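You operate a simulated robot arm through the tools that you are given. There is no shell and no other tool.

You run a simulated two-armed robot. Do the job below in one go: nothing can be reset, and whatever is moved stays where it is left.

Task
Test the blue double plug and put it in the tray for its result.
Fine: use the test box, its knob on WIRE; switch it off at the end.

Only the result counts: the job must be done as asked and must still hold three seconds after the hand-in. Knocking over, shifting, dropping, spilling or breaking anything else fails it.

Robot
Two 7-joint arms with two-finger parallel grippers on one trunk that stands fixed in place. Base frame: the origin is at the foot of the trunk, x ahead of it, y to its left, z up; the work surface is at about z = 850. Readings come in mm, degrees, newtons and seconds.
The left shoulder is at [50, 165, 1230], the right one opposite. With the tool pointing down near the work surface each hand reaches from about 100 to 680 mm from the base axis, measured 20 degrees to its own side. Payload 3.91 kg a hand.
The tool frame of a hand sits at the grasp point between the pads (the TCP): z along the fingers, y along the line on which they close. The tips reach 30 mm beyond it. Largest opening 110 mm; finger width 20, thickness 10; the body of the gripper, 48 by 112 mm, starts 55 mm behind the TCP.
Orientation is that of the tool frame in the base frame, as [roll, pitch, yaw] about the fixed x, y, z axes, in that order (R = Rz(yaw) Ry(pitch) Rx(roll)). With the fingers straight down and closing along the base's y, the tool's x points along the base's -x, its y along +y and its z along -z.

Tools
- The arms move only by the tool nudge_tool. It takes "left_steps", "right_steps" or both (then of equal length, played together; a hand with none holds still); each is a list that holds one entry, the list of rows, each a list of 7 numbers: the shift along the base's x, y, z in cm, then the turn, a rotation vector about the base's x, y, z in degrees, then the finger opening in cm, from 0 to 11. In form: [[[tx, ty, tz, ax, ay, az, hand], ...]]. A call has 1 to 20 rows; each row is the pose to reach, as a shift and turn from the pose commanded when the call began. A row lasts 0.2 s, in which the tool goes at most 50 mm and 8.6 degrees; a call with a longer step from one row to the next is refused whole, and so is a gripper value outside its range. Where a pose cannot be reached the arm comes as near as it can. A force on the tool above 40 N (or 10 N above the force at the start of the call, whichever is more), or a blocked arm, ends the call early, and 0.2 s more pass. The fingers move at their own pace (about 45 mm/s each) and stop on an object; they squeeze with about 30 N. The grip force told is the motor's: it shows also when the fingers shut on nothing. Time passes only in rows, and 0.2 s behind the last, so rows that repeat a pose let the fingers close. The reply holds the time, the measured pose of the TCP, the force on the tool along the base axes, the opening and the grip force, in the units named above and with some noise, with the torque about the TCP (base axes, N m) and any sound that the robot's microphone picked up, and new pictures: "views" is both (left out), scene, wrist or none (wrist: the cameras of the hands that moved).
- Cameras (640 x 400 px; columns grow to the right, rows downward): "scene" is now at [108.2, 3.8, 1396.7]; the picture's right is [0.06, -1.00, 0.00], its down [-0.54, -0.03, -0.84] and it looks along [0.84, 0.05, -0.54] (base axes); focal length 326 px, centre (320, 200). "left" rides on the left gripper at [72, -17, -103] in its tool frame; the picture's right is [0.23, 0.97, 0.00], its down [-0.76, 0.18, -0.62] and it looks along [-0.61, 0.14, 0.78] (tool axes); focal length 222 px, centre (320, 200). "right" rides on the right gripper at [72, 17, -103] in its tool frame; the picture's right is [-0.23, 0.97, 0.00], its down [-0.76, -0.18, -0.62] and it looks along [-0.61, -0.14, 0.78] (tool axes); focal length 222 px, centre (320, 200). There is no depth. A picture from a camera that has moved, and an enlarged one, comes with that camera's place and axes in the base frame and with its lens. The place of the scene camera against the robot may be out by one fixed shift of up to 18 mm in any direction.
- move_column(by): slides the trunk up (or, below 0, down) by that many mm; the arms and the scene camera ride with it, the base frame stays. It gives what a move gives, with no picture.
- head_to(pan, tilt): turns the head with the scene camera to pan (to the left, within 80 degrees either way) and tilt (down, from -29 to 69), counted from straight ahead of the robot. It gives what a move gives, and a new picture of the scene camera.
- enlarge(camera, box): a new picture of the part [left, top, right, bottom] of that camera's present view, enlarged. It takes no simulated time.
- sign_off(): hands the job in; it is judged then, once.

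Nothing tells you positions but the pictures and the camera data. Unless the task says otherwise, let go and move clear before handing in.

The tools are called after "Call:" by a JSON object that holds its "api" and its "payload". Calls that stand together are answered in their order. nudge_tool: Moves the arms, as the interface text tells. Its arguments: {"type":"object","properties":{"left_steps":{"type":"array"},"right_steps":{"type":"array"},"views":{"type":"string","enum":["both","scene","wrist","none"]}},"required":[]} The other tools are called the same way: move_column (by) slides the trunk up or down; head_to (pan, tilt) turns the head that bears the scene camera; enlarge (camera, box) takes an enlarged picture of a part of a camera's view; sign_off () hands the job in.

At the start:

```text
t: 0.0
left_tcp_pos: [431.6, 242.6, 1250.1]
left_tool_rot: [-179.9, -0.1, 180.0]
left_contact_force: [0.4, 0.2, 0.0]
left_moment: [-0.01, 0.02, -0.01]
left_opening: 110.5
left_grip_force: 0.1
right_tcp_pos: [435.2, -189.4, 1159.2]
right_tool_rot: [179.9, 0.0, 179.9]
right_contact_force: [0.8, -0.2, -0.2]
right_moment: [0.02, -0.02, 0.01]
right_opening: 110.0
right_grip_force: 0.1
trunk travel left (down, up): [-450.0, 53.0]
head pan, tilt: [3.5, 32.6]
```

scene: 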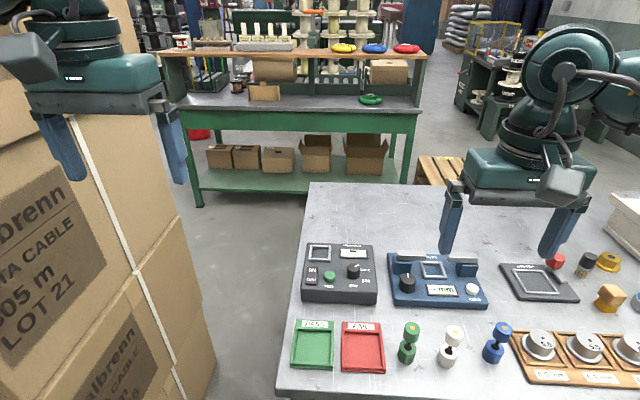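
right: 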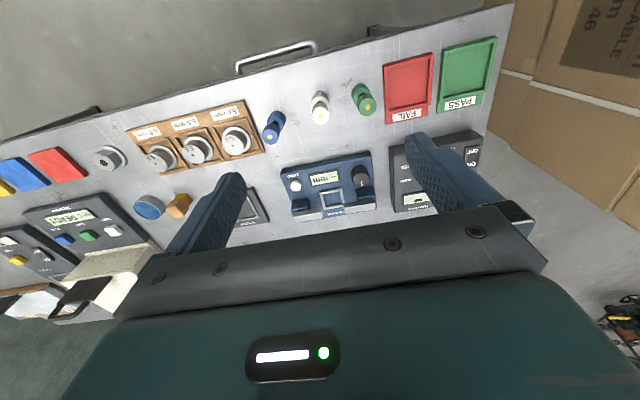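
left: 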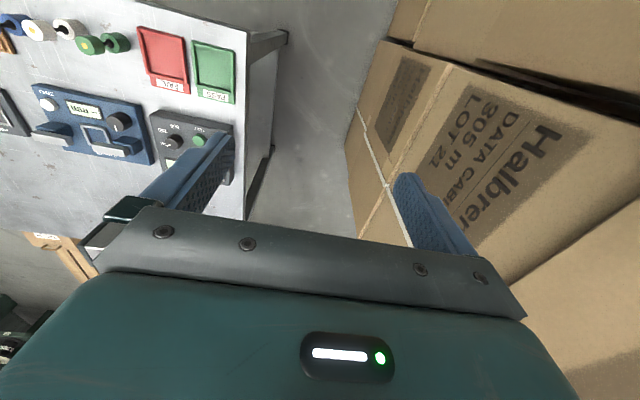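

I see a bench with a dark box (green button, knob), a blue box (knob, white button, clamps), green PASS and red FAIL trays, and green, white and blue double plugs. I'll enlarge the views to read the labels before moving.

Call:
{"api": "enlarge", "payload": {"camera": "scene", "box": [290, 230, 390, 310]}}

Call:
{"api": "enlarge", "payload": {"camera": "scene", "box": [380, 240, 500, 315]}}

Call:
{"api": "enlarge", "payload": {"camera": "scene", "box": [280, 310, 520, 400]}}

Call:
{"api": "enlarge", "payload": {"camera": "right", "box": [0, 80, 280, 320]}}

```text
5.00 times, centred on (340, 270) of scene
camera zoom: at [108.2, 3.8, 1396.7], right [0.06, -1.0, 0.0], down [-0.54, -0.03, -0.84], along [0.84, 0.05, -0.54], focal length 1632 px, centre (220, -150)
```

zoom: 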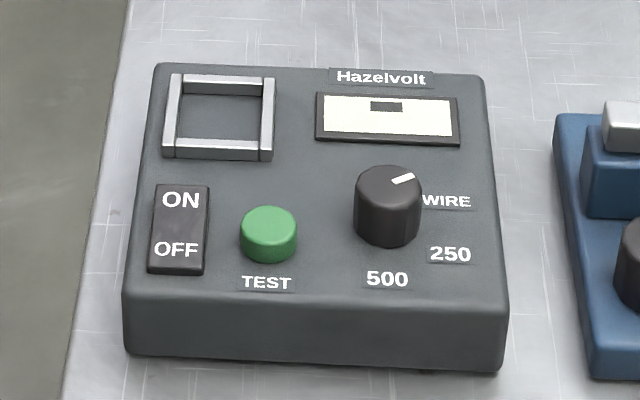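

```text
5.33 times, centred on (440, 278) of scene
camera zoom: at [108.2, 3.8, 1396.7], right [0.06, -1.0, 0.0], down [-0.54, -0.03, -0.84], along [0.84, 0.05, -0.54], focal length 1741 px, centre (-320, -213)
```

zoom: 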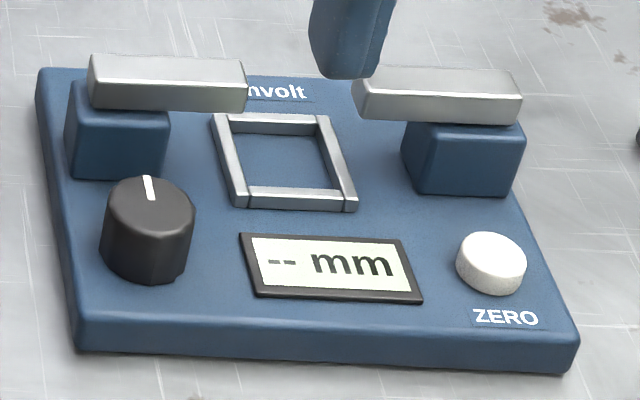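

```text
2.67 times, centred on (400, 355) of scene
camera zoom: at [108.2, 3.8, 1396.7], right [0.06, -1.0, 0.0], down [-0.54, -0.03, -0.84], along [0.84, 0.05, -0.54], focal length 870 px, centre (107, -213)
```

zoom: 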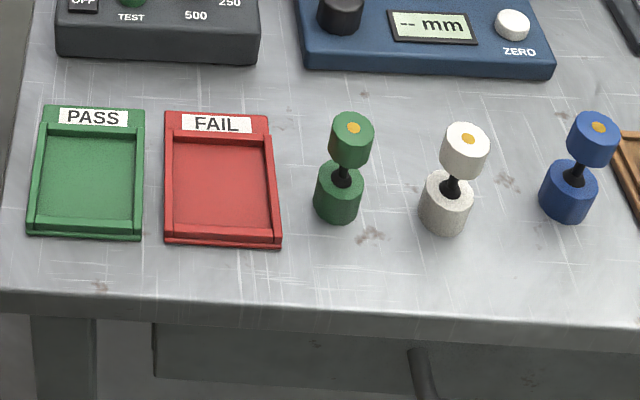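

```text
1.67 times, centred on (140, 200) of right
camera zoom: at [361.9, -172.9, 1262.5], right [0.23, 0.97, 0.0], down [0.76, -0.18, 0.62], along [0.61, -0.14, -0.78], focal length 370 px, centre (620, 200)
```

zoom: 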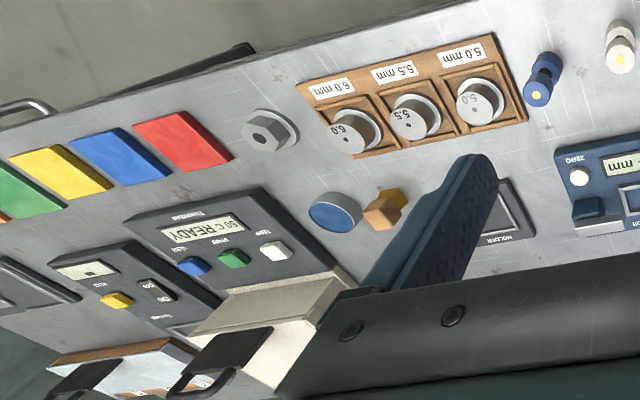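

The Hazelvolt box (ON/OFF rocker, TEST button, WIRE/250/500 knob) is the test box, at about (670, 40), and its knob looks to be on WIRE already. The blue plug stands near (470, -280), so I'll bring the left hand over the test box and the right over the plug for a closer look.

Call:
{"api": "nudge_tool", "payload": {"left_steps": [[[2.5, -3, -2, 0, 0, 0, 11], [5, -6, -4, 0, 0, 0, 11], [7.5, -9, -6, 0, 0, 0, 11], [10, -12, -8, 0, 0, 0, 11], [12.5, -15, -10, 0, 0, 0, 11], [15, -18, -12, 0, 0, 0, 11], [15, -18, -12, 0, 0, 0, 11]]], "right_steps": [[[0.5, -1.5, -1, 0, 0, 0, 11], [1, -3, -2, 0, 0, 0, 11], [1.5, -4.5, -3, 0, 0, 0, 11], [2, -6, -4, 0, 0, 0, 11], [2.5, -7.5, -5, 0, 0, 0, 11], [3, -9, -6, 0, 0, 0, 11], [3, -9, -6, 0, 0, 0, 11]]]}}

```text
t: 1.6
left_tcp_pos: [579.8, 60.3, 1129.3]
left_tool_rot: [179.9, -0.1, -179.9]
left_contact_force: [0.5, -0.8, -0.1]
left_moment: [0.0, -0.01, -0.02]
left_opening: 109.9
left_grip_force: 0.0
right_tcp_pos: [464.9, -280.8, 1100.3]
right_tool_rot: [180.0, -0.1, 179.9]
right_contact_force: [-0.1, 0.8, 0.2]
right_moment: [-0.03, 0.0, 0.02]
right_opening: 110.2
right_grip_force: 0.0
trunk travel left (down, up): [-450.0, 53.0]
head pan, tilt: [3.5, 32.6]
camera scene: at [108.0, 4.4, 1396.7], right [0.06, -1.0, 0.0], down [-0.54, -0.03, -0.84], along [0.84, 0.05, -0.54], focal length 326 px, centre (320, 200)
camera right: at [392.3, -263.0, 1202.9], right [0.23, 0.97, 0.0], down [0.76, -0.18, 0.62], along [0.61, -0.14, -0.78], focal length 222 px, centre (320, 200)
camera left: at [507.4, 43.3, 1234.2], right [-0.23, 0.97, 0.0], down [0.76, 0.18, 0.62], along [0.61, 0.14, -0.78], focal length 222 px, centre (320, 200)
```

scene: 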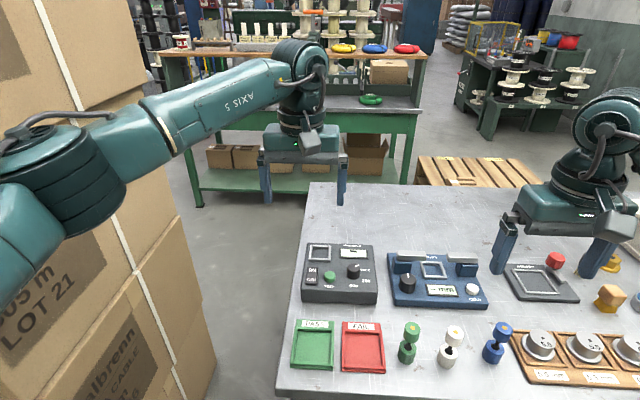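
right: 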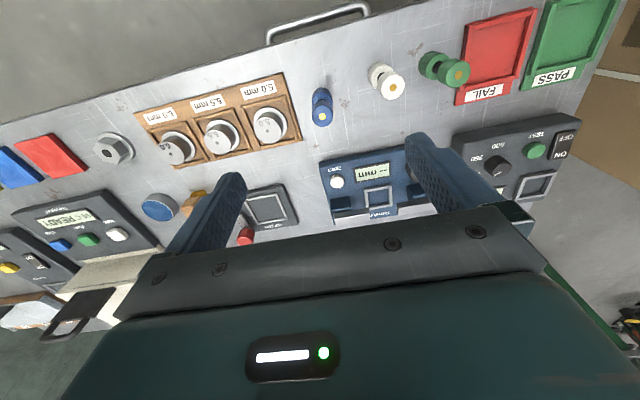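
left: 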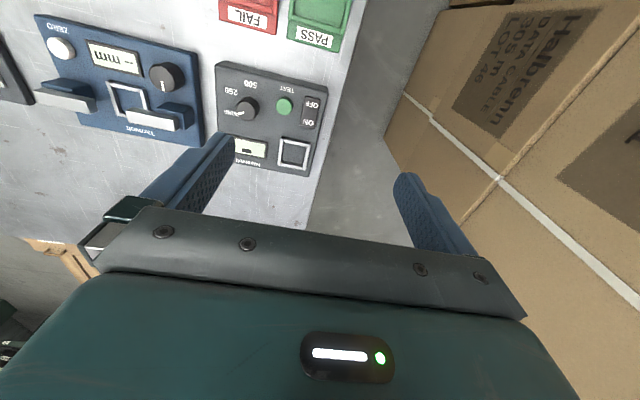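

The left wrist camera now sees the test box, with the pocket at about (690, 37). I'll enlarge the wrist views to check the knob pointer and the plug shape.

Call:
{"api": "enlarge", "payload": {"camera": "left", "box": [200, 50, 344, 190]}}

Call:
{"api": "enlarge", "payload": {"camera": "right", "box": [280, 60, 408, 140]}}

Call:
{"api": "enlarge", "payload": {"camera": "scene", "box": [470, 310, 534, 374]}}

Call:
{"api": "enlarge", "payload": {"camera": "scene", "box": [276, 230, 404, 310]}}

```text
2.86 times, centred on (272, 120) of left
camera zoom: at [507.4, 43.3, 1234.2], right [-0.23, 0.97, 0.0], down [0.76, 0.18, 0.62], along [0.61, 0.14, -0.78], focal length 635 px, centre (457, 429)
```

zoom: 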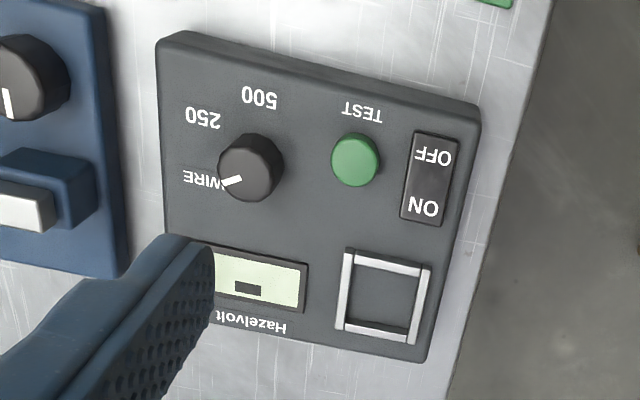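

```text
5.00 times, centred on (344, 100) of right
camera zoom: at [392.3, -263.0, 1202.9], right [0.23, 0.97, 0.0], down [0.76, -0.18, 0.62], along [0.61, -0.14, -0.78], focal length 1111 px, centre (200, 700)
```

zoom: 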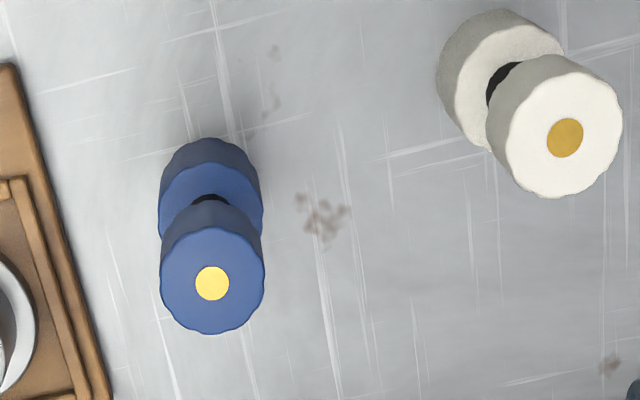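

```text
6.25 times, centred on (502, 342) of scene
camera zoom: at [108.0, 4.4, 1396.7], right [0.06, -1.0, 0.0], down [-0.54, -0.03, -0.84], along [0.84, 0.05, -0.54], focal length 2040 px, centre (-818, -688)
```

zoom: 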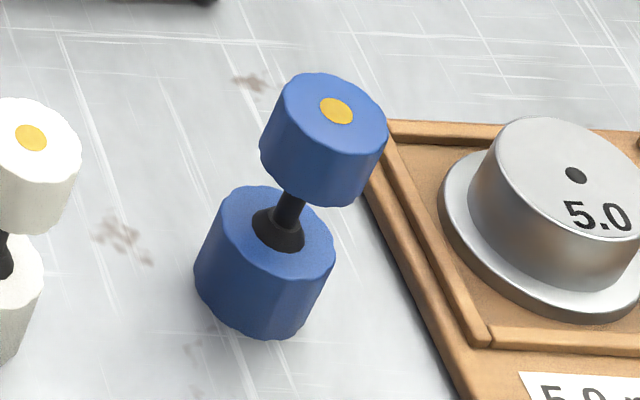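

```text
5.00 times, centred on (340, 270) of scene
camera zoom: at [108.0, 4.4, 1396.7], right [0.06, -1.0, 0.0], down [-0.54, -0.03, -0.84], along [0.84, 0.05, -0.54], focal length 1632 px, centre (220, -150)
```

zoom: 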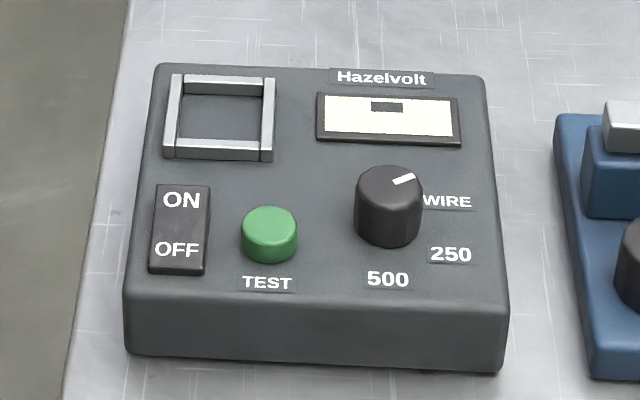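

The knob points at WIRE, and the blue plug stands upright, about 28 mm across. I'll bring the left hand lower over the test box to measure it by parallax and test the reach.

Call:
{"api": "nudge_tool", "payload": {"left_steps": [[[0, 0, -3, 0, 0, 0, 11], [0, 0, -6, 0, 0, 0, 11], [0, 0, -9, 0, 0, 0, 11], [0, 0, -9, 0, 0, 0, 11]]], "right_steps": [[[0, 0, -3, 0, 0, 0, 11], [0, 0, -6, 0, 0, 0, 11], [0, 0, -8, 0, 0, 0, 11], [0, 0, -8, 0, 0, 0, 11]]]}}

Call:
{"api": "enlarge", "payload": {"camera": "left", "box": [160, 0, 416, 160]}}

Call:
{"api": "enlarge", "payload": {"camera": "right", "box": [240, 0, 400, 100]}}

```text
t: 2.6
left_tcp_pos: [580.1, 61.0, 1040.3]
left_tool_rot: [180.0, 0.0, 180.0]
left_contact_force: [-0.6, 0.7, -0.3]
left_moment: [0.0, 0.01, -0.02]
left_opening: 110.1
left_grip_force: 0.0
right_tcp_pos: [465.8, -280.0, 1020.4]
right_tool_rot: [-180.0, 0.0, -180.0]
right_contact_force: [0.4, -0.5, -0.3]
right_moment: [0.01, 0.0, 0.03]
right_opening: 110.0
right_grip_force: 0.0
trunk travel left (down, up): [-450.0, 53.0]
head pan, tilt: [3.5, 32.6]
camera scene: at [108.0, 3.8, 1396.7], right [0.06, -1.0, 0.0], down [-0.54, -0.03, -0.84], along [0.84, 0.05, -0.54], focal length 326 px, centre (320, 200)
camera right: at [392.4, -263.2, 1122.7], right [0.23, 0.97, 0.0], down [0.76, -0.18, 0.62], along [0.61, -0.14, -0.78], focal length 222 px, centre (320, 200)
camera left: at [507.9, 43.5, 1144.2], right [-0.23, 0.97, 0.0], down [0.76, 0.18, 0.62], along [0.61, 0.14, -0.78], focal length 222 px, centre (320, 200)
```

scene: 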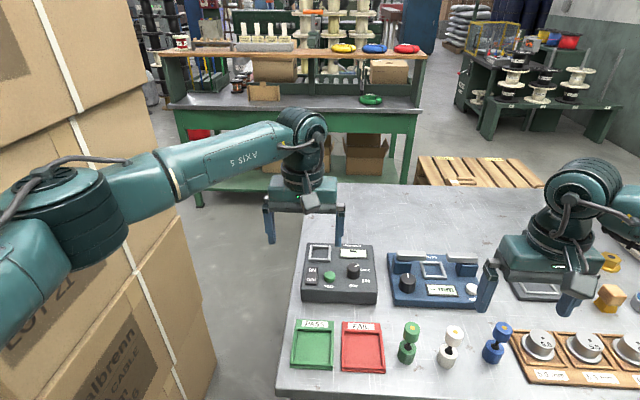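
right: 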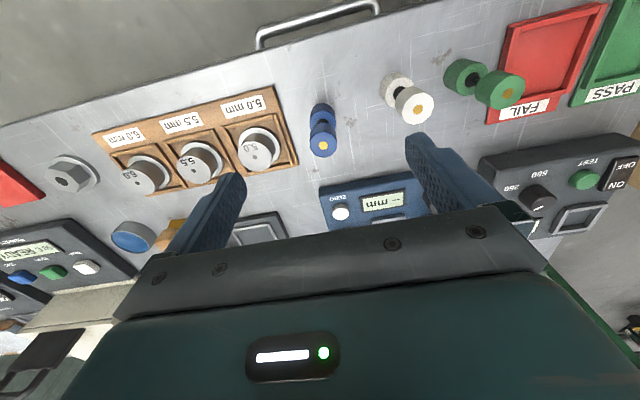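
left: 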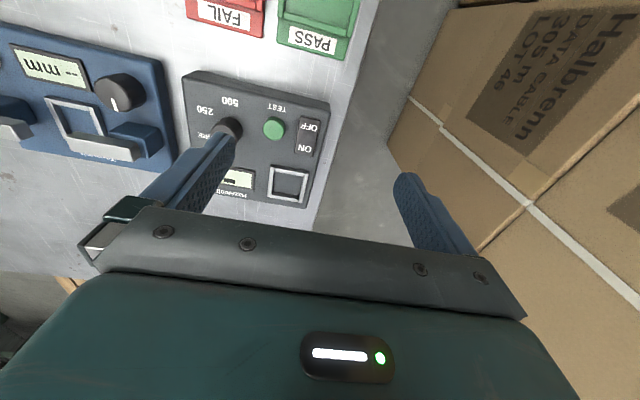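

```text
2.50 times, centred on (288, 80) of left
camera zoom: at [507.9, 43.5, 1144.2], right [-0.23, 0.97, 0.0], down [0.76, 0.18, 0.62], along [0.61, 0.14, -0.78], focal length 555 px, centre (400, 500)
```

zoom: 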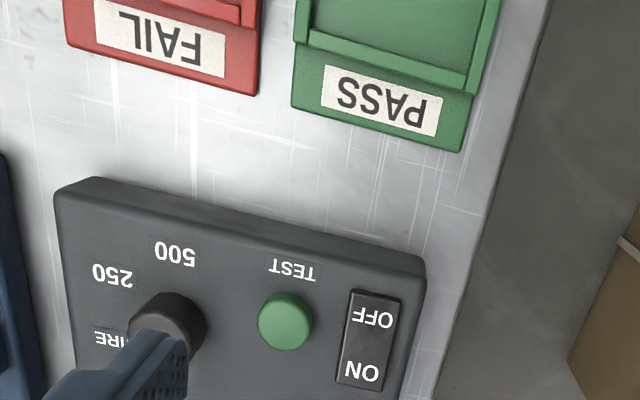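

```text
4.00 times, centred on (320, 50) of right
camera zoom: at [392.4, -263.2, 1122.7], right [0.23, 0.97, 0.0], down [0.76, -0.18, 0.62], along [0.61, -0.14, -0.78], focal length 888 px, centre (320, 800)
```

zoom: 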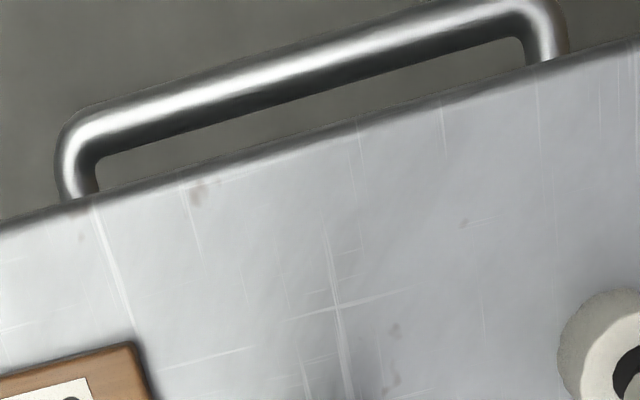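

The test box top is at about z = 890, with TEST near (614, 14) and ON near (629, 53). The blue plug is about 80 mm tall with its top near (480, -281, 930), so I'll zoom in to refine that.

Call:
{"api": "enlarge", "payload": {"camera": "right", "box": [270, 80, 398, 160]}}

Call:
{"api": "enlarge", "payload": {"camera": "left", "box": [220, 140, 348, 220]}}

```text
5.00 times, centred on (334, 120) of right
camera zoom: at [392.4, -263.2, 1122.7], right [0.23, 0.97, 0.0], down [0.76, -0.18, 0.62], along [0.61, -0.14, -0.78], focal length 1111 px, centre (250, 600)
```

zoom: 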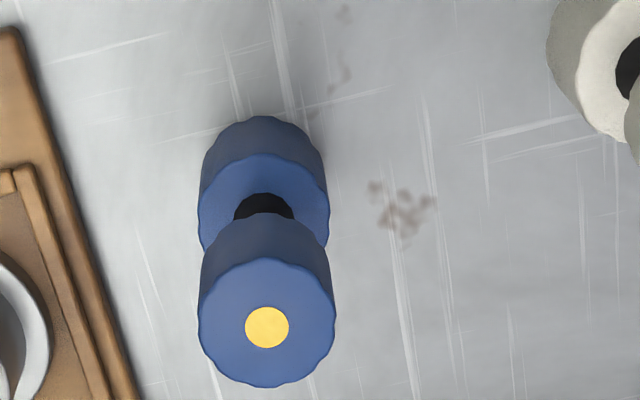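

```text
5.00 times, centred on (284, 180) of left
camera zoom: at [507.9, 43.5, 1144.2], right [-0.23, 0.97, 0.0], down [0.76, 0.18, 0.62], along [0.61, 0.14, -0.78], focal length 1111 px, centre (500, 300)
```

zoom: 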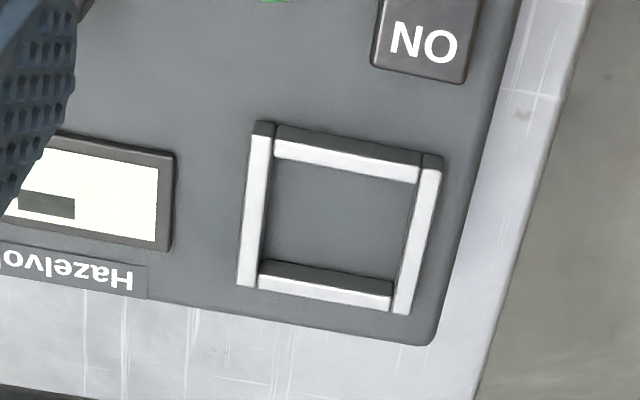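

The plug's upper part is about 25 mm across at z 907–930, and the lower part about 29 mm. Before grasping I'll park the left arm to its side and check whether the right hand can reach the pocket near (685, 41) pointing straight down.

Call:
{"api": "nudge_tool", "payload": {"left_steps": [[[-1.9, 3, 1.9, 0, 0, 0, 11], [-3.8, 6, 3.8, 0, 0, 0, 11], [-5.6, 9, 5.6, 0, 0, 0, 11], [-7.5, 12, 7.5, 0, 0, 0, 9], [-9.4, 15, 9.4, 0, 0, 0, 7], [-11.3, 18, 11.3, 0, 0, 0, 5], [-13.1, 21, 13.1, 0, 0, 0, 3], [-15, 24, 15, 0, 0, 0, 0], [-15, 24, 15, 0, 0, 0, 0], [-15, 24, 15, 0, 0, 0, 0], [-15, 24, 15, 0, 0, 0, 0], [-15, 24, 15, 0, 0, 0, 0], [-15, 24, 15, 0, 0, 0, 0], [-15, 24, 15, 0, 0, 0, 0], [-15, 24, 15, 0, 0, 0, 0], [-15, 24, 15, 0, 0, 0, 0]]], "right_steps": [[[0, 0, 1, 0, 0, 0, 11], [0, 0, 2, 0, 0, 0, 11], [0, 0, 3, 0, 0, 0, 11], [0, 0, 4, 0, 0, 0, 11], [2.2, 3.2, 4, 0, 0, 0, 11], [4.4, 6.4, 4, 0, 0, 0, 11], [6.6, 9.6, 4, 0, 0, 0, 10], [8.8, 12.8, 4, 0, 0, 0, 9], [11, 16, 4, 0, 0, 0, 8], [13.2, 19.2, 4, 0, 0, 0, 7], [15.4, 22.4, 4, 0, 0, 0, 6], [17.6, 25.6, 4, 0, 0, 0, 5], [19.8, 28.8, 3, 0, 0, 0, 5], [22, 32, 2, 0, 0, 0, 5], [22, 32, 0, 0, 0, 0, 5], [22, 32, 0, 0, 0, 0, 5]]]}}

```text
t: 6.0
left_tcp_pos: [431.0, 301.2, 1191.2]
left_tool_rot: [180.0, -0.1, 179.9]
left_contact_force: [0.2, -0.7, 0.1]
left_moment: [0.0, -0.01, 0.01]
left_opening: 0.2
left_grip_force: 30.1
right_tcp_pos: [609.8, 16.4, 1028.3]
right_tool_rot: [-180.0, 0.0, 180.0]
right_contact_force: [-0.1, -0.8, -0.4]
right_moment: [-0.02, 0.02, 0.0]
right_opening: 50.3
right_grip_force: 0.1
right hand out of reach, approached as far as the arm can: row 12, 13, 14, 15, 16
trunk travel left (down, up): [-450.0, 53.0]
head pan, tilt: [3.5, 32.6]
camera scene: at [108.0, 4.5, 1396.7], right [0.06, -1.0, 0.0], down [-0.54, -0.03, -0.84], along [0.84, 0.05, -0.54], focal length 326 px, centre (320, 200)
camera right: at [536.3, 34.1, 1131.6], right [0.23, 0.97, 0.0], down [0.76, -0.18, 0.62], along [0.61, -0.14, -0.78], focal length 222 px, centre (320, 200)
camera left: at [358.4, 284.1, 1294.7], right [-0.23, 0.97, 0.0], down [0.76, 0.18, 0.62], along [0.61, 0.14, -0.78], focal length 222 px, centre (320, 200)
```

scene: 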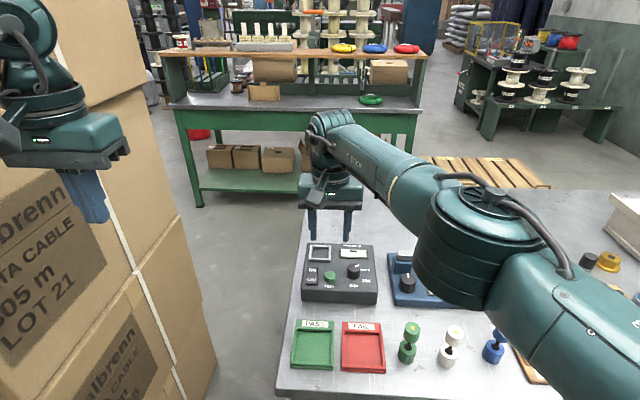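
right: 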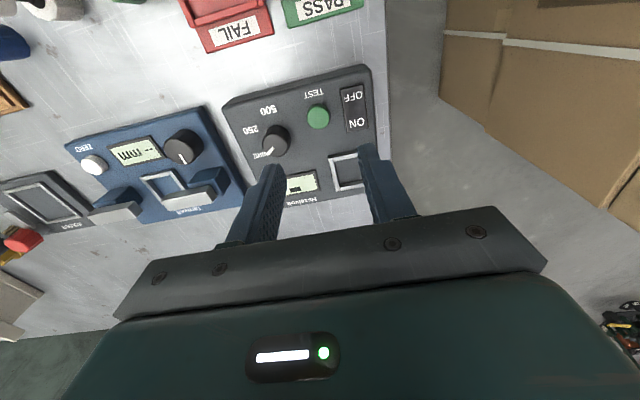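
left: 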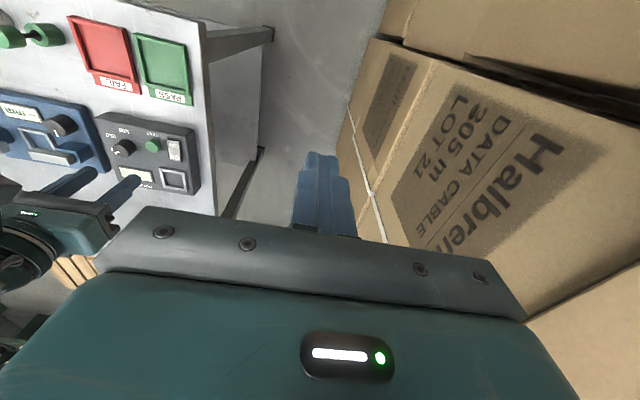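

Straight down, the right hand stops at x = 610, so reaching the pocket needs the hand tilted forward. I'll tilt the fingers 35 degrees forward here to check that it gets there.

Call:
{"api": "nudge_tool", "payload": {"right_steps": [[[0, 0, 0, 0, -7, 0, 5], [0, 0, 0, 0, -14, 0, 5], [0, 0, 0, 0, -21, 0, 5], [0, 0, 0, 0, -28, 0, 5], [0, 0, 0, 0, -35, 0, 5], [0, 0, 0, 0, -35, 0, 5]]]}}

```text
t: 7.4
left_tcp_pos: [430.7, 301.0, 1191.2]
left_tool_rot: [-180.0, 0.0, -179.9]
left_contact_force: [-0.5, 0.3, -0.3]
left_moment: [0.01, 0.02, -0.04]
left_opening: 0.1
left_grip_force: 30.0
right_tcp_pos: [611.2, 16.2, 1029.4]
right_tool_rot: [180.0, 35.1, 179.9]
right_contact_force: [-0.1, 0.0, 0.1]
right_moment: [0.01, 0.02, 0.02]
right_opening: 50.0
right_grip_force: 0.0
trunk travel left (down, up): [-450.0, 53.0]
head pan, tilt: [3.5, 32.6]
camera scene: at [108.3, 3.8, 1396.6], right [0.06, -1.0, 0.0], down [-0.54, -0.03, -0.84], along [0.84, 0.05, -0.54], focal length 326 px, centre (320, 200)
camera right: at [491.2, 33.5, 1071.6], right [0.19, 0.97, 0.13], down [0.27, -0.18, 0.95], along [0.95, -0.14, -0.29], focal length 222 px, centre (320, 200)
```

scene: 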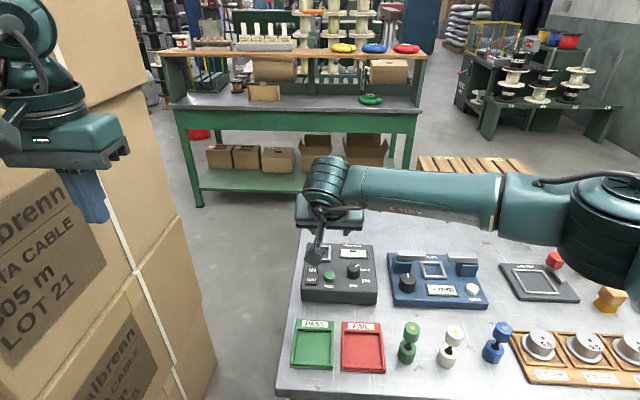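
right: 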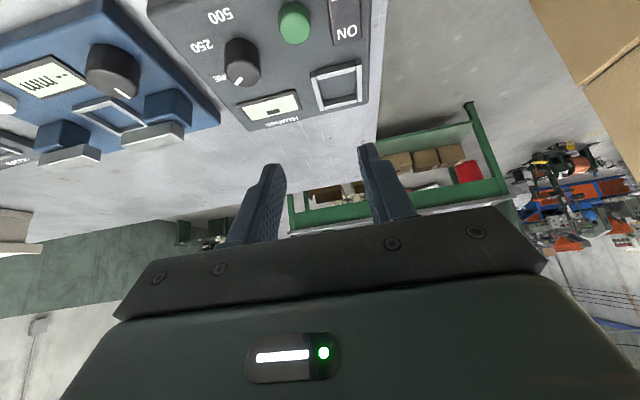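

The command was clipped to the reached pose, and the tilt now gives room. I'll move the right hand toward a point above the pocket.

Call:
{"api": "nudge_tool", "payload": {"right_steps": [[[2.5, 0.8, -1, 0, 0, 0, 5], [5, 1.6, -2, 0, 0, 0, 5], [7.5, 2.4, -3, 0, 0, 0, 5], [7.5, 2.4, -3, 0, 0, 0, 5]]]}}

Call:
{"api": "enlarge", "payload": {"camera": "right", "box": [200, 0, 456, 160]}}

```text
t: 8.4
left_tcp_pos: [431.6, 300.6, 1191.1]
left_tool_rot: [180.0, -0.1, -179.9]
left_contact_force: [0.4, -0.5, 0.4]
left_moment: [0.01, 0.0, 0.0]
left_opening: 0.1
left_grip_force: 30.0
right_tcp_pos: [686.5, 41.0, 999.0]
right_tool_rot: [179.9, 35.1, -180.0]
right_contact_force: [0.3, 0.4, 0.2]
right_moment: [-0.02, 0.01, 0.0]
right_opening: 50.0
right_grip_force: 0.1
trunk travel left (down, up): [-450.0, 53.0]
head pan, tilt: [3.5, 32.6]
camera scene: at [108.1, 3.4, 1396.7], right [0.06, -1.0, 0.0], down [-0.54, -0.03, -0.84], along [0.84, 0.05, -0.54], focal length 326 px, centre (320, 200)
camera right: at [566.8, 57.3, 1041.7], right [0.19, 0.97, 0.13], down [0.27, -0.18, 0.95], along [0.95, -0.14, -0.29], focal length 222 px, centre (320, 200)
```

scene: 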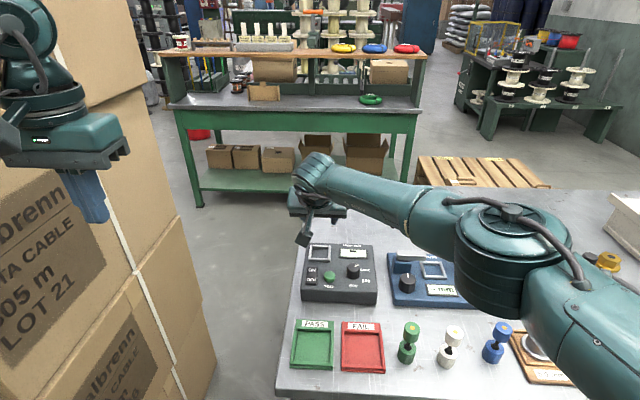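
right: 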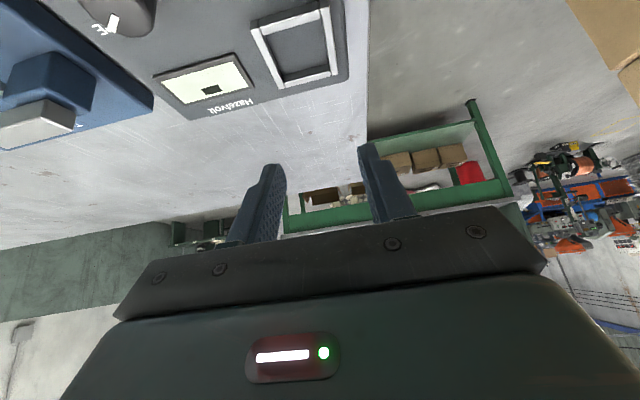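

```text
2.50 times, centred on (328, 80) of right
camera zoom: at [566.8, 57.3, 1041.7], right [0.19, 0.97, 0.13], down [0.27, -0.18, 0.95], along [0.95, -0.14, -0.29], focal length 555 px, centre (300, 500)
```

zoom: 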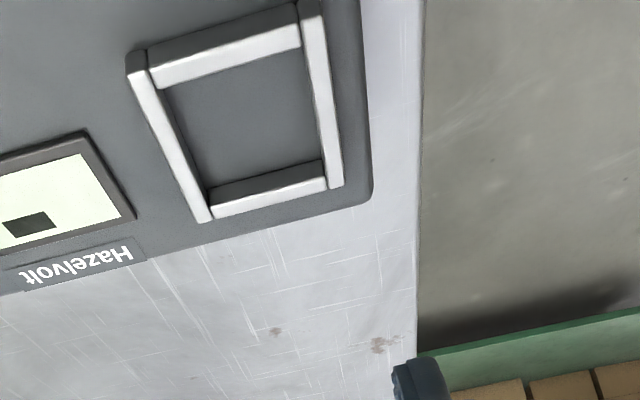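

The tilted right hand can get over the pocket, whose centre triangulates to about (684.5, 41) with its rim near z = 897. I'll keep this tilt and go above the blue plug.

Call:
{"api": "nudge_tool", "payload": {"right_steps": [[[-2, -3.2, 1, 0, 0, 0, 6], [-4.1, -6.4, 2, 0, 0, 0, 6], [-6.2, -9.6, 2, 0, 0, 0, 6], [-8.2, -12.9, 2, 0, 0, 0, 6], [-10.3, -16.1, 2, 0, 0, 0, 6], [-12.4, -19.3, 2, 0, 0, 0, 6], [-14.4, -22.5, 2, 0, 0, 0, 6], [-16.5, -25.7, 2, 0, 0, 0, 6], [-18.6, -29, 2, 0, 0, 0, 6], [-20.7, -32.2, 1, 0, 0, 0, 6], [-20.7, -32.2, -1, 0, 0, 0, 6], [-20.7, -32.2, -1, 0, 0, 0, 6]]]}}

Call:
{"api": "enlarge", "payload": {"camera": "right", "box": [192, 80, 448, 240]}}

```text
t: 11.0
left_tcp_pos: [431.0, 301.2, 1190.8]
left_tool_rot: [-180.0, 0.0, 180.0]
left_contact_force: [-0.7, -0.8, 0.6]
left_moment: [0.01, -0.01, 0.01]
left_opening: 0.2
left_grip_force: 29.9
right_tcp_pos: [477.3, -281.1, 990.1]
right_tool_rot: [179.9, 35.0, -180.0]
right_contact_force: [0.3, -0.4, 0.8]
right_moment: [0.02, -0.01, 0.02]
right_opening: 59.9
right_grip_force: 0.0
trunk travel left (down, up): [-450.0, 53.0]
head pan, tilt: [3.5, 32.6]
camera scene: at [107.9, 3.8, 1396.7], right [0.06, -1.0, 0.0], down [-0.54, -0.03, -0.84], along [0.84, 0.05, -0.54], focal length 326 px, centre (320, 200)
camera right: at [358.3, -264.4, 1032.0], right [0.19, 0.97, 0.13], down [0.27, -0.18, 0.95], along [0.95, -0.14, -0.29], focal length 222 px, centre (320, 200)
```

scene: 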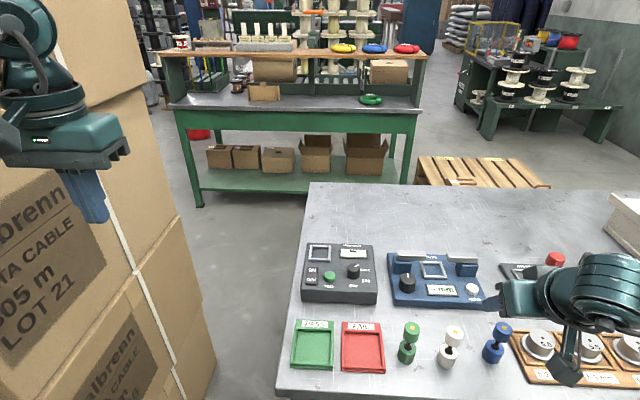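
right: 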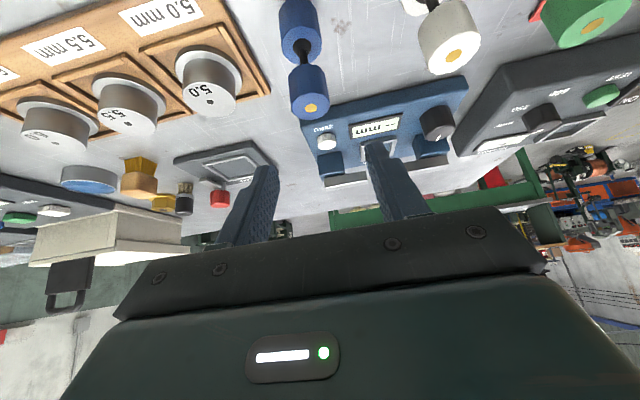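

```text
2.50 times, centred on (320, 160) of right
camera zoom: at [358.3, -264.4, 1032.0], right [0.19, 0.97, 0.13], down [0.27, -0.18, 0.95], along [0.95, -0.14, -0.29], focal length 555 px, centre (320, 300)
```

zoom: 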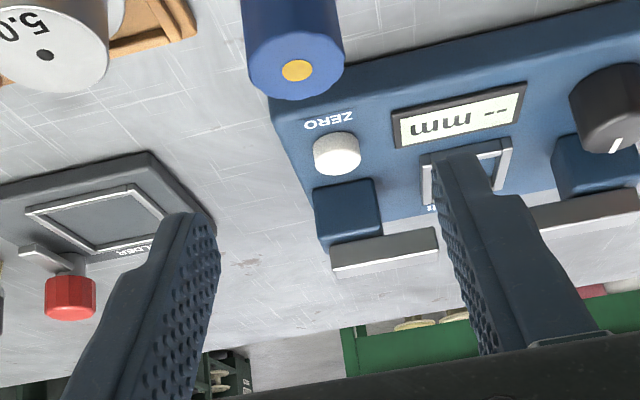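

The blue plug's top checks out at about (481, -281, 930), lined up between the open fingers. I'll lower to z ≈ 918 around its upper body and look before closing.

Call:
{"api": "nudge_tool", "payload": {"right_steps": [[[0.3, 0, -1.5, 0, 0, 0, 6], [0.3, 0, -3, 0, 0, 0, 6], [0.3, 0, -4.5, 0, 0, 0, 6], [0.3, 0, -6, 0, 0, 0, 6], [0.3, 0, -7.2, 0, 0, 0, 6], [0.3, 0, -7.2, 0, 0, 0, 6]]]}}

Call:
{"api": "enlarge", "payload": {"camera": "right", "box": [192, 80, 448, 240]}}

```text
t: 12.4
left_tcp_pos: [429.8, 301.3, 1191.2]
left_tool_rot: [180.0, -0.1, 180.0]
left_contact_force: [0.0, -0.6, -0.4]
left_moment: [0.0, 0.01, 0.02]
left_opening: 0.0
left_grip_force: 29.6
right_tcp_pos: [480.7, -281.0, 918.1]
right_tool_rot: [179.9, 35.0, -180.0]
right_contact_force: [-0.5, -0.5, 0.0]
right_moment: [0.0, -0.01, -0.01]
right_opening: 60.1
right_grip_force: 0.0
trunk travel left (down, up): [-450.0, 53.0]
head pan, tilt: [3.5, 32.6]
camera scene: at [108.2, 3.8, 1396.7], right [0.06, -1.0, 0.0], down [-0.54, -0.03, -0.84], along [0.84, 0.05, -0.54], focal length 326 px, centre (320, 200)
camera right: at [362.6, -264.0, 959.9], right [0.19, 0.97, 0.13], down [0.27, -0.18, 0.95], along [0.95, -0.14, -0.29], focal length 222 px, centre (320, 200)
```

scene: 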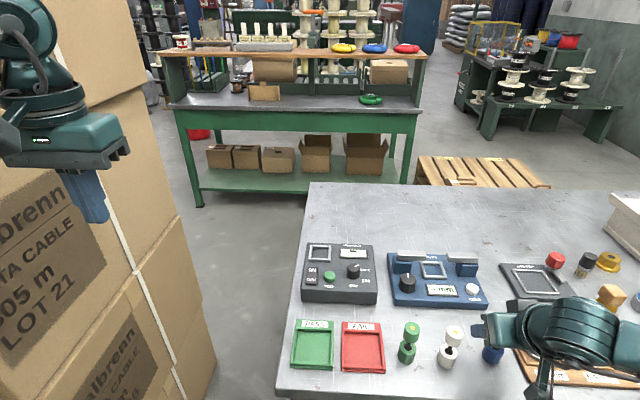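
right: 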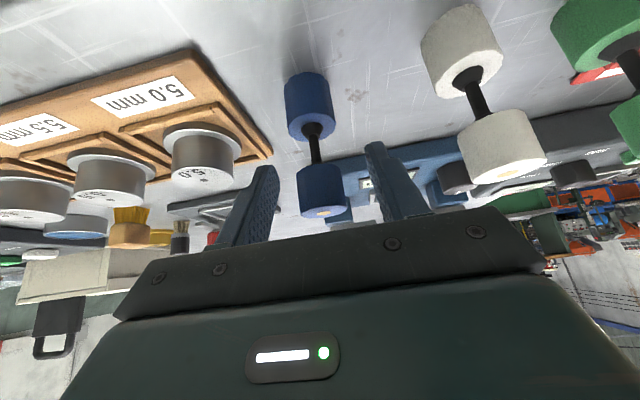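

```text
2.50 times, centred on (320, 160) of right
camera zoom: at [362.6, -264.0, 959.9], right [0.19, 0.97, 0.13], down [0.27, -0.18, 0.95], along [0.95, -0.14, -0.29], focal length 555 px, centre (320, 300)
```

zoom: 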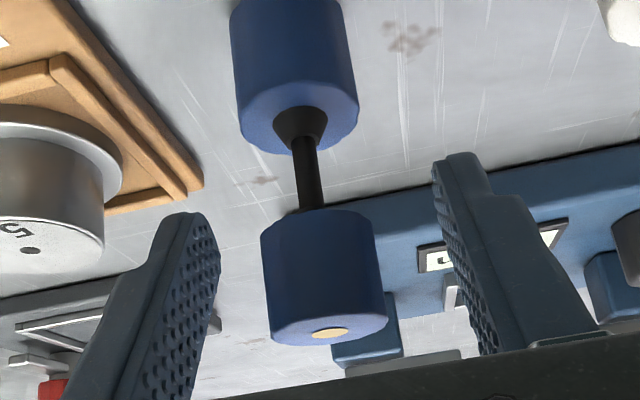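

The upper body of the plug is centred between the pads at TCP height. I'll close the fingers and then lift.

Call:
{"api": "nudge_tool", "payload": {"right_steps": [[[0, 0, 0, 0, 0, 0, 3], [0, 0, 0, 0, 0, 0, 0], [0, 0, 0, 0, 0, 0, 0], [0, 0, 0, 0, 0, 0, 0], [0, 0, 0, 0, 0, 0, 0]]], "views": "none"}}

Call:
{"api": "nudge_tool", "payload": {"right_steps": [[[0, 0, 1, 0, 0, 0, 0], [0, 0, 3, 0, 0, 0, 0], [0, 0, 6, 0, 0, 0, 0], [0, 0, 9, 0, 0, 0, 0], [0, 0, 11, 0, 0, 0, 0], [0, 0, 11, 0, 0, 0, 0]]]}}

Call:
{"api": "enlarge", "payload": {"camera": "right", "box": [192, 80, 448, 240]}}

```text
t: 13.6
left_tcp_pos: [431.0, 301.0, 1190.5]
left_tool_rot: [-180.0, 0.0, 180.0]
left_contact_force: [-0.7, 1.0, -0.7]
left_moment: [-0.03, -0.01, 0.01]
left_opening: 0.1
left_grip_force: 30.1
right_tcp_pos: [482.0, -281.1, 917.6]
right_tool_rot: [179.9, 35.0, 180.0]
right_contact_force: [-0.1, 0.1, -0.4]
right_moment: [-0.04, -0.03, -0.01]
right_opening: 25.0
right_grip_force: 30.4
trunk travel left (down, up): [-450.0, 53.0]
head pan, tilt: [3.5, 32.6]
```

```text
t: 15.0
left_tcp_pos: [431.3, 300.2, 1190.8]
left_tool_rot: [180.0, 0.0, -180.0]
left_contact_force: [-0.1, 0.1, 0.2]
left_moment: [-0.01, -0.01, 0.01]
left_opening: 0.0
left_grip_force: 30.2
right_tcp_pos: [481.0, -280.9, 1027.8]
right_tool_rot: [180.0, 35.0, -180.0]
right_contact_force: [-0.3, -1.0, -1.8]
right_moment: [-0.02, -0.01, -0.01]
right_opening: 25.1
right_grip_force: 29.7
trunk travel left (down, up): [-450.0, 53.0]
head pan, tilt: [3.5, 32.6]
camera scene: at [108.4, 3.7, 1396.6], right [0.06, -1.0, 0.0], down [-0.54, -0.03, -0.84], along [0.84, 0.05, -0.54], focal length 326 px, centre (320, 200)
camera right: at [362.3, -263.9, 1070.7], right [0.19, 0.97, 0.13], down [0.27, -0.18, 0.95], along [0.95, -0.14, -0.29], focal length 222 px, centre (320, 200)
```

scene: 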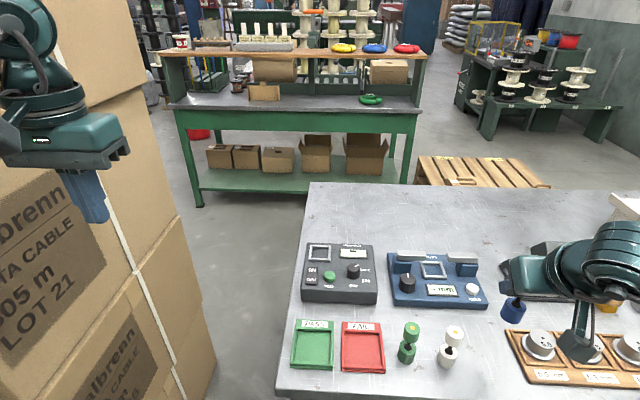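
right: 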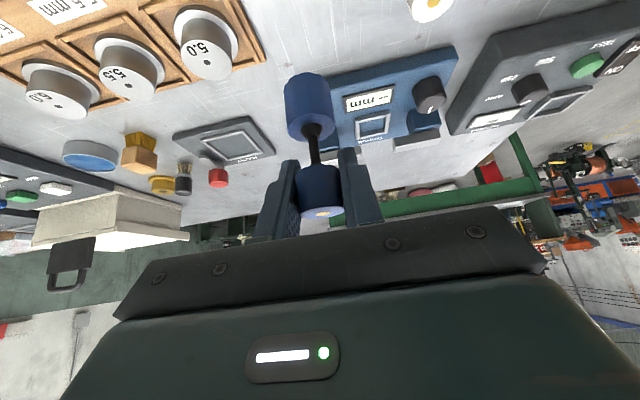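

```text
2.50 times, centred on (320, 160) of right
camera zoom: at [362.3, -263.9, 1070.7], right [0.19, 0.97, 0.13], down [0.27, -0.18, 0.95], along [0.95, -0.14, -0.29], focal length 555 px, centre (320, 300)
```

zoom: 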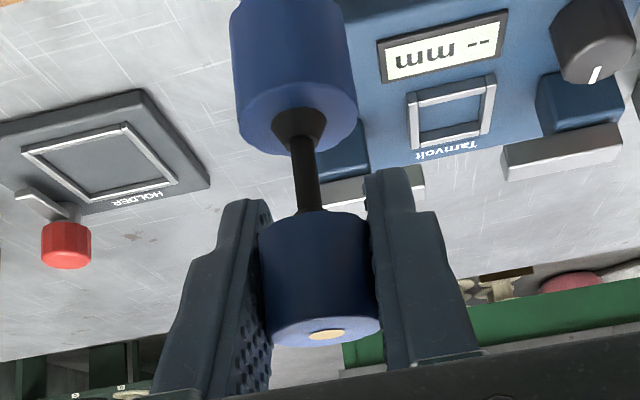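

The plug is held firmly (25 mm opening) and hangs upright. I'll carry it across at this height to above the pocket.

Call:
{"api": "nudge_tool", "payload": {"right_steps": [[[1, 1.6, 0, 0, 0, 0, 0], [3, 4.8, 0, 0, 0, 0, 0], [5, 8, 0, 0, 0, 0, 0], [7.1, 11.3, 0, 0, 0, 0, 0], [9.2, 14.6, 0, 0, 0, 0, 0], [11.3, 17.9, 0, 0, 0, 0, 0], [13.3, 21.1, 0, 0, 0, 0, 0], [15.3, 24.2, 0, 0, 0, 0, 0], [17.1, 27, 0, 0, 0, 0, 0], [18.7, 29.6, 0, 0, 0, 0, 0], [19.8, 31.3, 0, 0, 0, 0, 0], [20.35, 32.2, 0, 0, 0, 0, 0], [20.35, 32.2, 0, 0, 0, 0, 0]]]}}

Call:
{"api": "enlarge", "payload": {"camera": "right", "box": [192, 40, 448, 200]}}

Call:
{"api": "enlarge", "payload": {"camera": "scene", "box": [276, 200, 404, 280]}}

```text
t: 17.8
left_tcp_pos: [431.3, 301.2, 1191.1]
left_tool_rot: [179.9, 0.0, 180.0]
left_contact_force: [-0.6, 0.3, 0.1]
left_moment: [0.03, -0.01, 0.0]
left_opening: 0.0
left_grip_force: 29.8
right_tcp_pos: [683.7, 42.0, 1027.1]
right_tool_rot: [179.9, 35.0, 180.0]
right_contact_force: [0.4, 0.5, -1.8]
right_moment: [-0.02, 0.0, -0.01]
right_opening: 25.4
right_grip_force: 30.4
trunk travel left (down, up): [-450.0, 53.0]
head pan, tilt: [3.5, 32.6]
camera scene: at [108.3, 3.7, 1396.6], right [0.06, -1.0, 0.0], down [-0.54, -0.03, -0.84], along [0.84, 0.05, -0.54], focal length 326 px, centre (320, 200)
camera right: at [565.6, 58.3, 1070.0], right [0.19, 0.97, 0.13], down [0.27, -0.18, 0.95], along [0.95, -0.14, -0.29], focal length 222 px, centre (320, 200)
```

scene: 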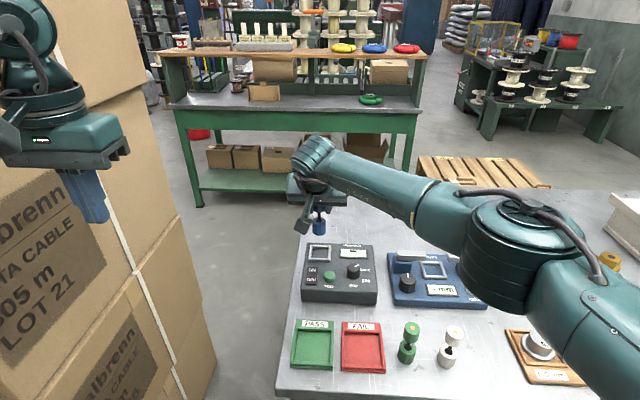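
right: 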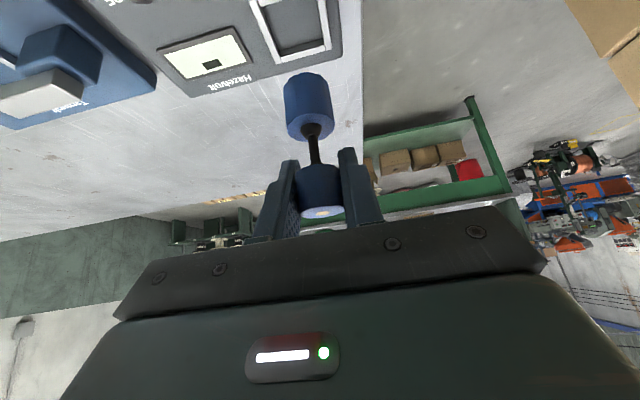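

```text
2.50 times, centred on (320, 120) of right
camera zoom: at [565.6, 58.3, 1070.0], right [0.19, 0.97, 0.13], down [0.27, -0.18, 0.95], along [0.95, -0.14, -0.29], focal length 555 px, centre (320, 400)
```

zoom: 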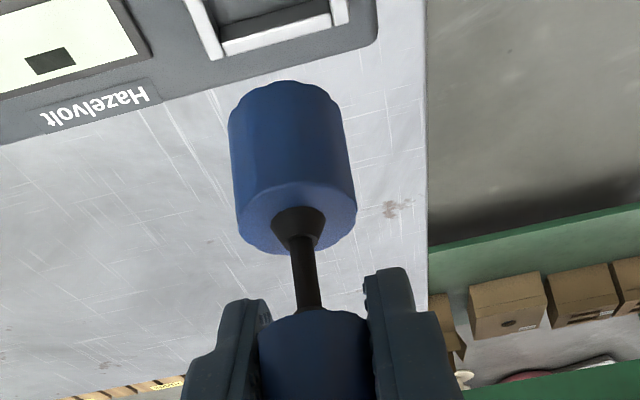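

```text
5.00 times, centred on (340, 240) of scene
camera zoom: at [108.3, 3.7, 1396.6], right [0.06, -1.0, 0.0], down [-0.54, -0.03, -0.84], along [0.84, 0.05, -0.54], focal length 1632 px, centre (220, 0)
```

zoom: 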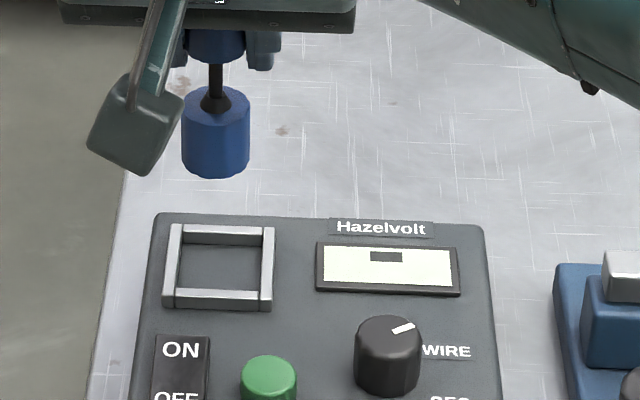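

The plug hangs near the pocket's line, perhaps 2 mm too far left. I'll lower it to about 10 mm above the rim and check the alignment in both views.

Call:
{"api": "nudge_tool", "payload": {"right_steps": [[[0, -0.1, -1.5, 0, 0, 0, 0], [0, -0.15, -3, 0, 0, 0, 0], [0, -0.2, -4.2, 0, 0, 0, 0], [0, -0.2, -4.9, 0, 0, 0, 0], [0, -0.2, -4.9, 0, 0, 0, 0]]]}}

Call:
{"api": "enlarge", "payload": {"camera": "right", "box": [192, 40, 448, 200]}}

Call:
{"api": "enlarge", "payload": {"camera": "scene", "box": [288, 220, 352, 284]}}

```text
t: 19.0
left_tcp_pos: [431.8, 301.1, 1191.1]
left_tool_rot: [-180.0, 0.1, 180.0]
left_contact_force: [-0.8, -0.4, 0.2]
left_moment: [0.01, -0.03, 0.0]
left_opening: 0.0
left_grip_force: 30.5
right_tcp_pos: [685.3, 38.2, 978.5]
right_tool_rot: [179.8, 34.9, 179.9]
right_contact_force: [1.1, -0.9, -1.8]
right_moment: [0.02, -0.03, 0.01]
right_opening: 25.1
right_grip_force: 29.5
trunk travel left (down, up): [-450.0, 53.0]
head pan, tilt: [3.5, 32.6]
camera scene: at [108.4, 3.8, 1396.6], right [0.06, -1.0, 0.0], down [-0.54, -0.03, -0.84], along [0.84, 0.05, -0.54], focal length 326 px, centre (320, 200)
camera right: at [565.7, 55.3, 1020.9], right [0.19, 0.97, 0.13], down [0.27, -0.18, 0.95], along [0.95, -0.14, -0.29], focal length 222 px, centre (320, 200)
```

scene: 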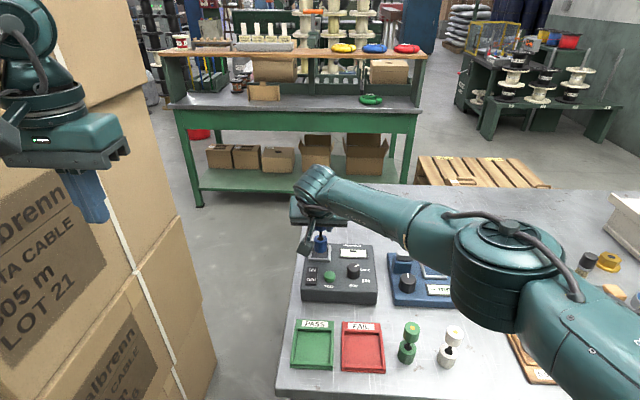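
right: 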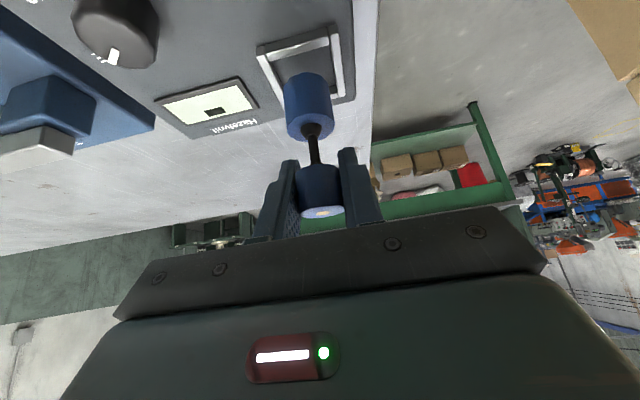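

```text
2.50 times, centred on (320, 120) of right
camera zoom: at [565.7, 55.3, 1020.9], right [0.19, 0.97, 0.13], down [0.27, -0.18, 0.95], along [0.95, -0.14, -0.29], focal length 555 px, centre (320, 400)
```

zoom: 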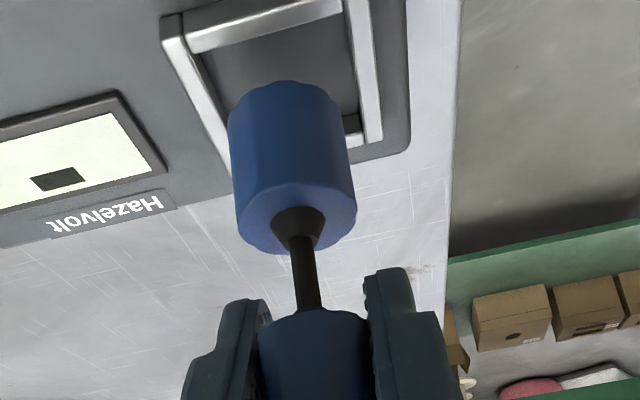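

```text
6.25 times, centred on (320, 252) of scene
camera zoom: at [108.4, 3.8, 1396.6], right [0.06, -1.0, 0.0], down [-0.54, -0.03, -0.84], along [0.84, 0.05, -0.54], focal length 2040 px, centre (320, -125)
```

zoom: 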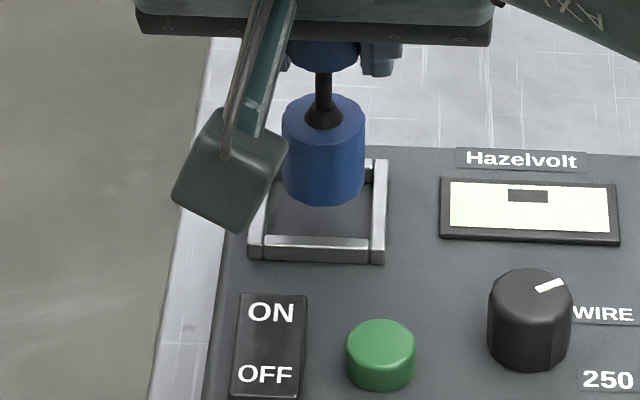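

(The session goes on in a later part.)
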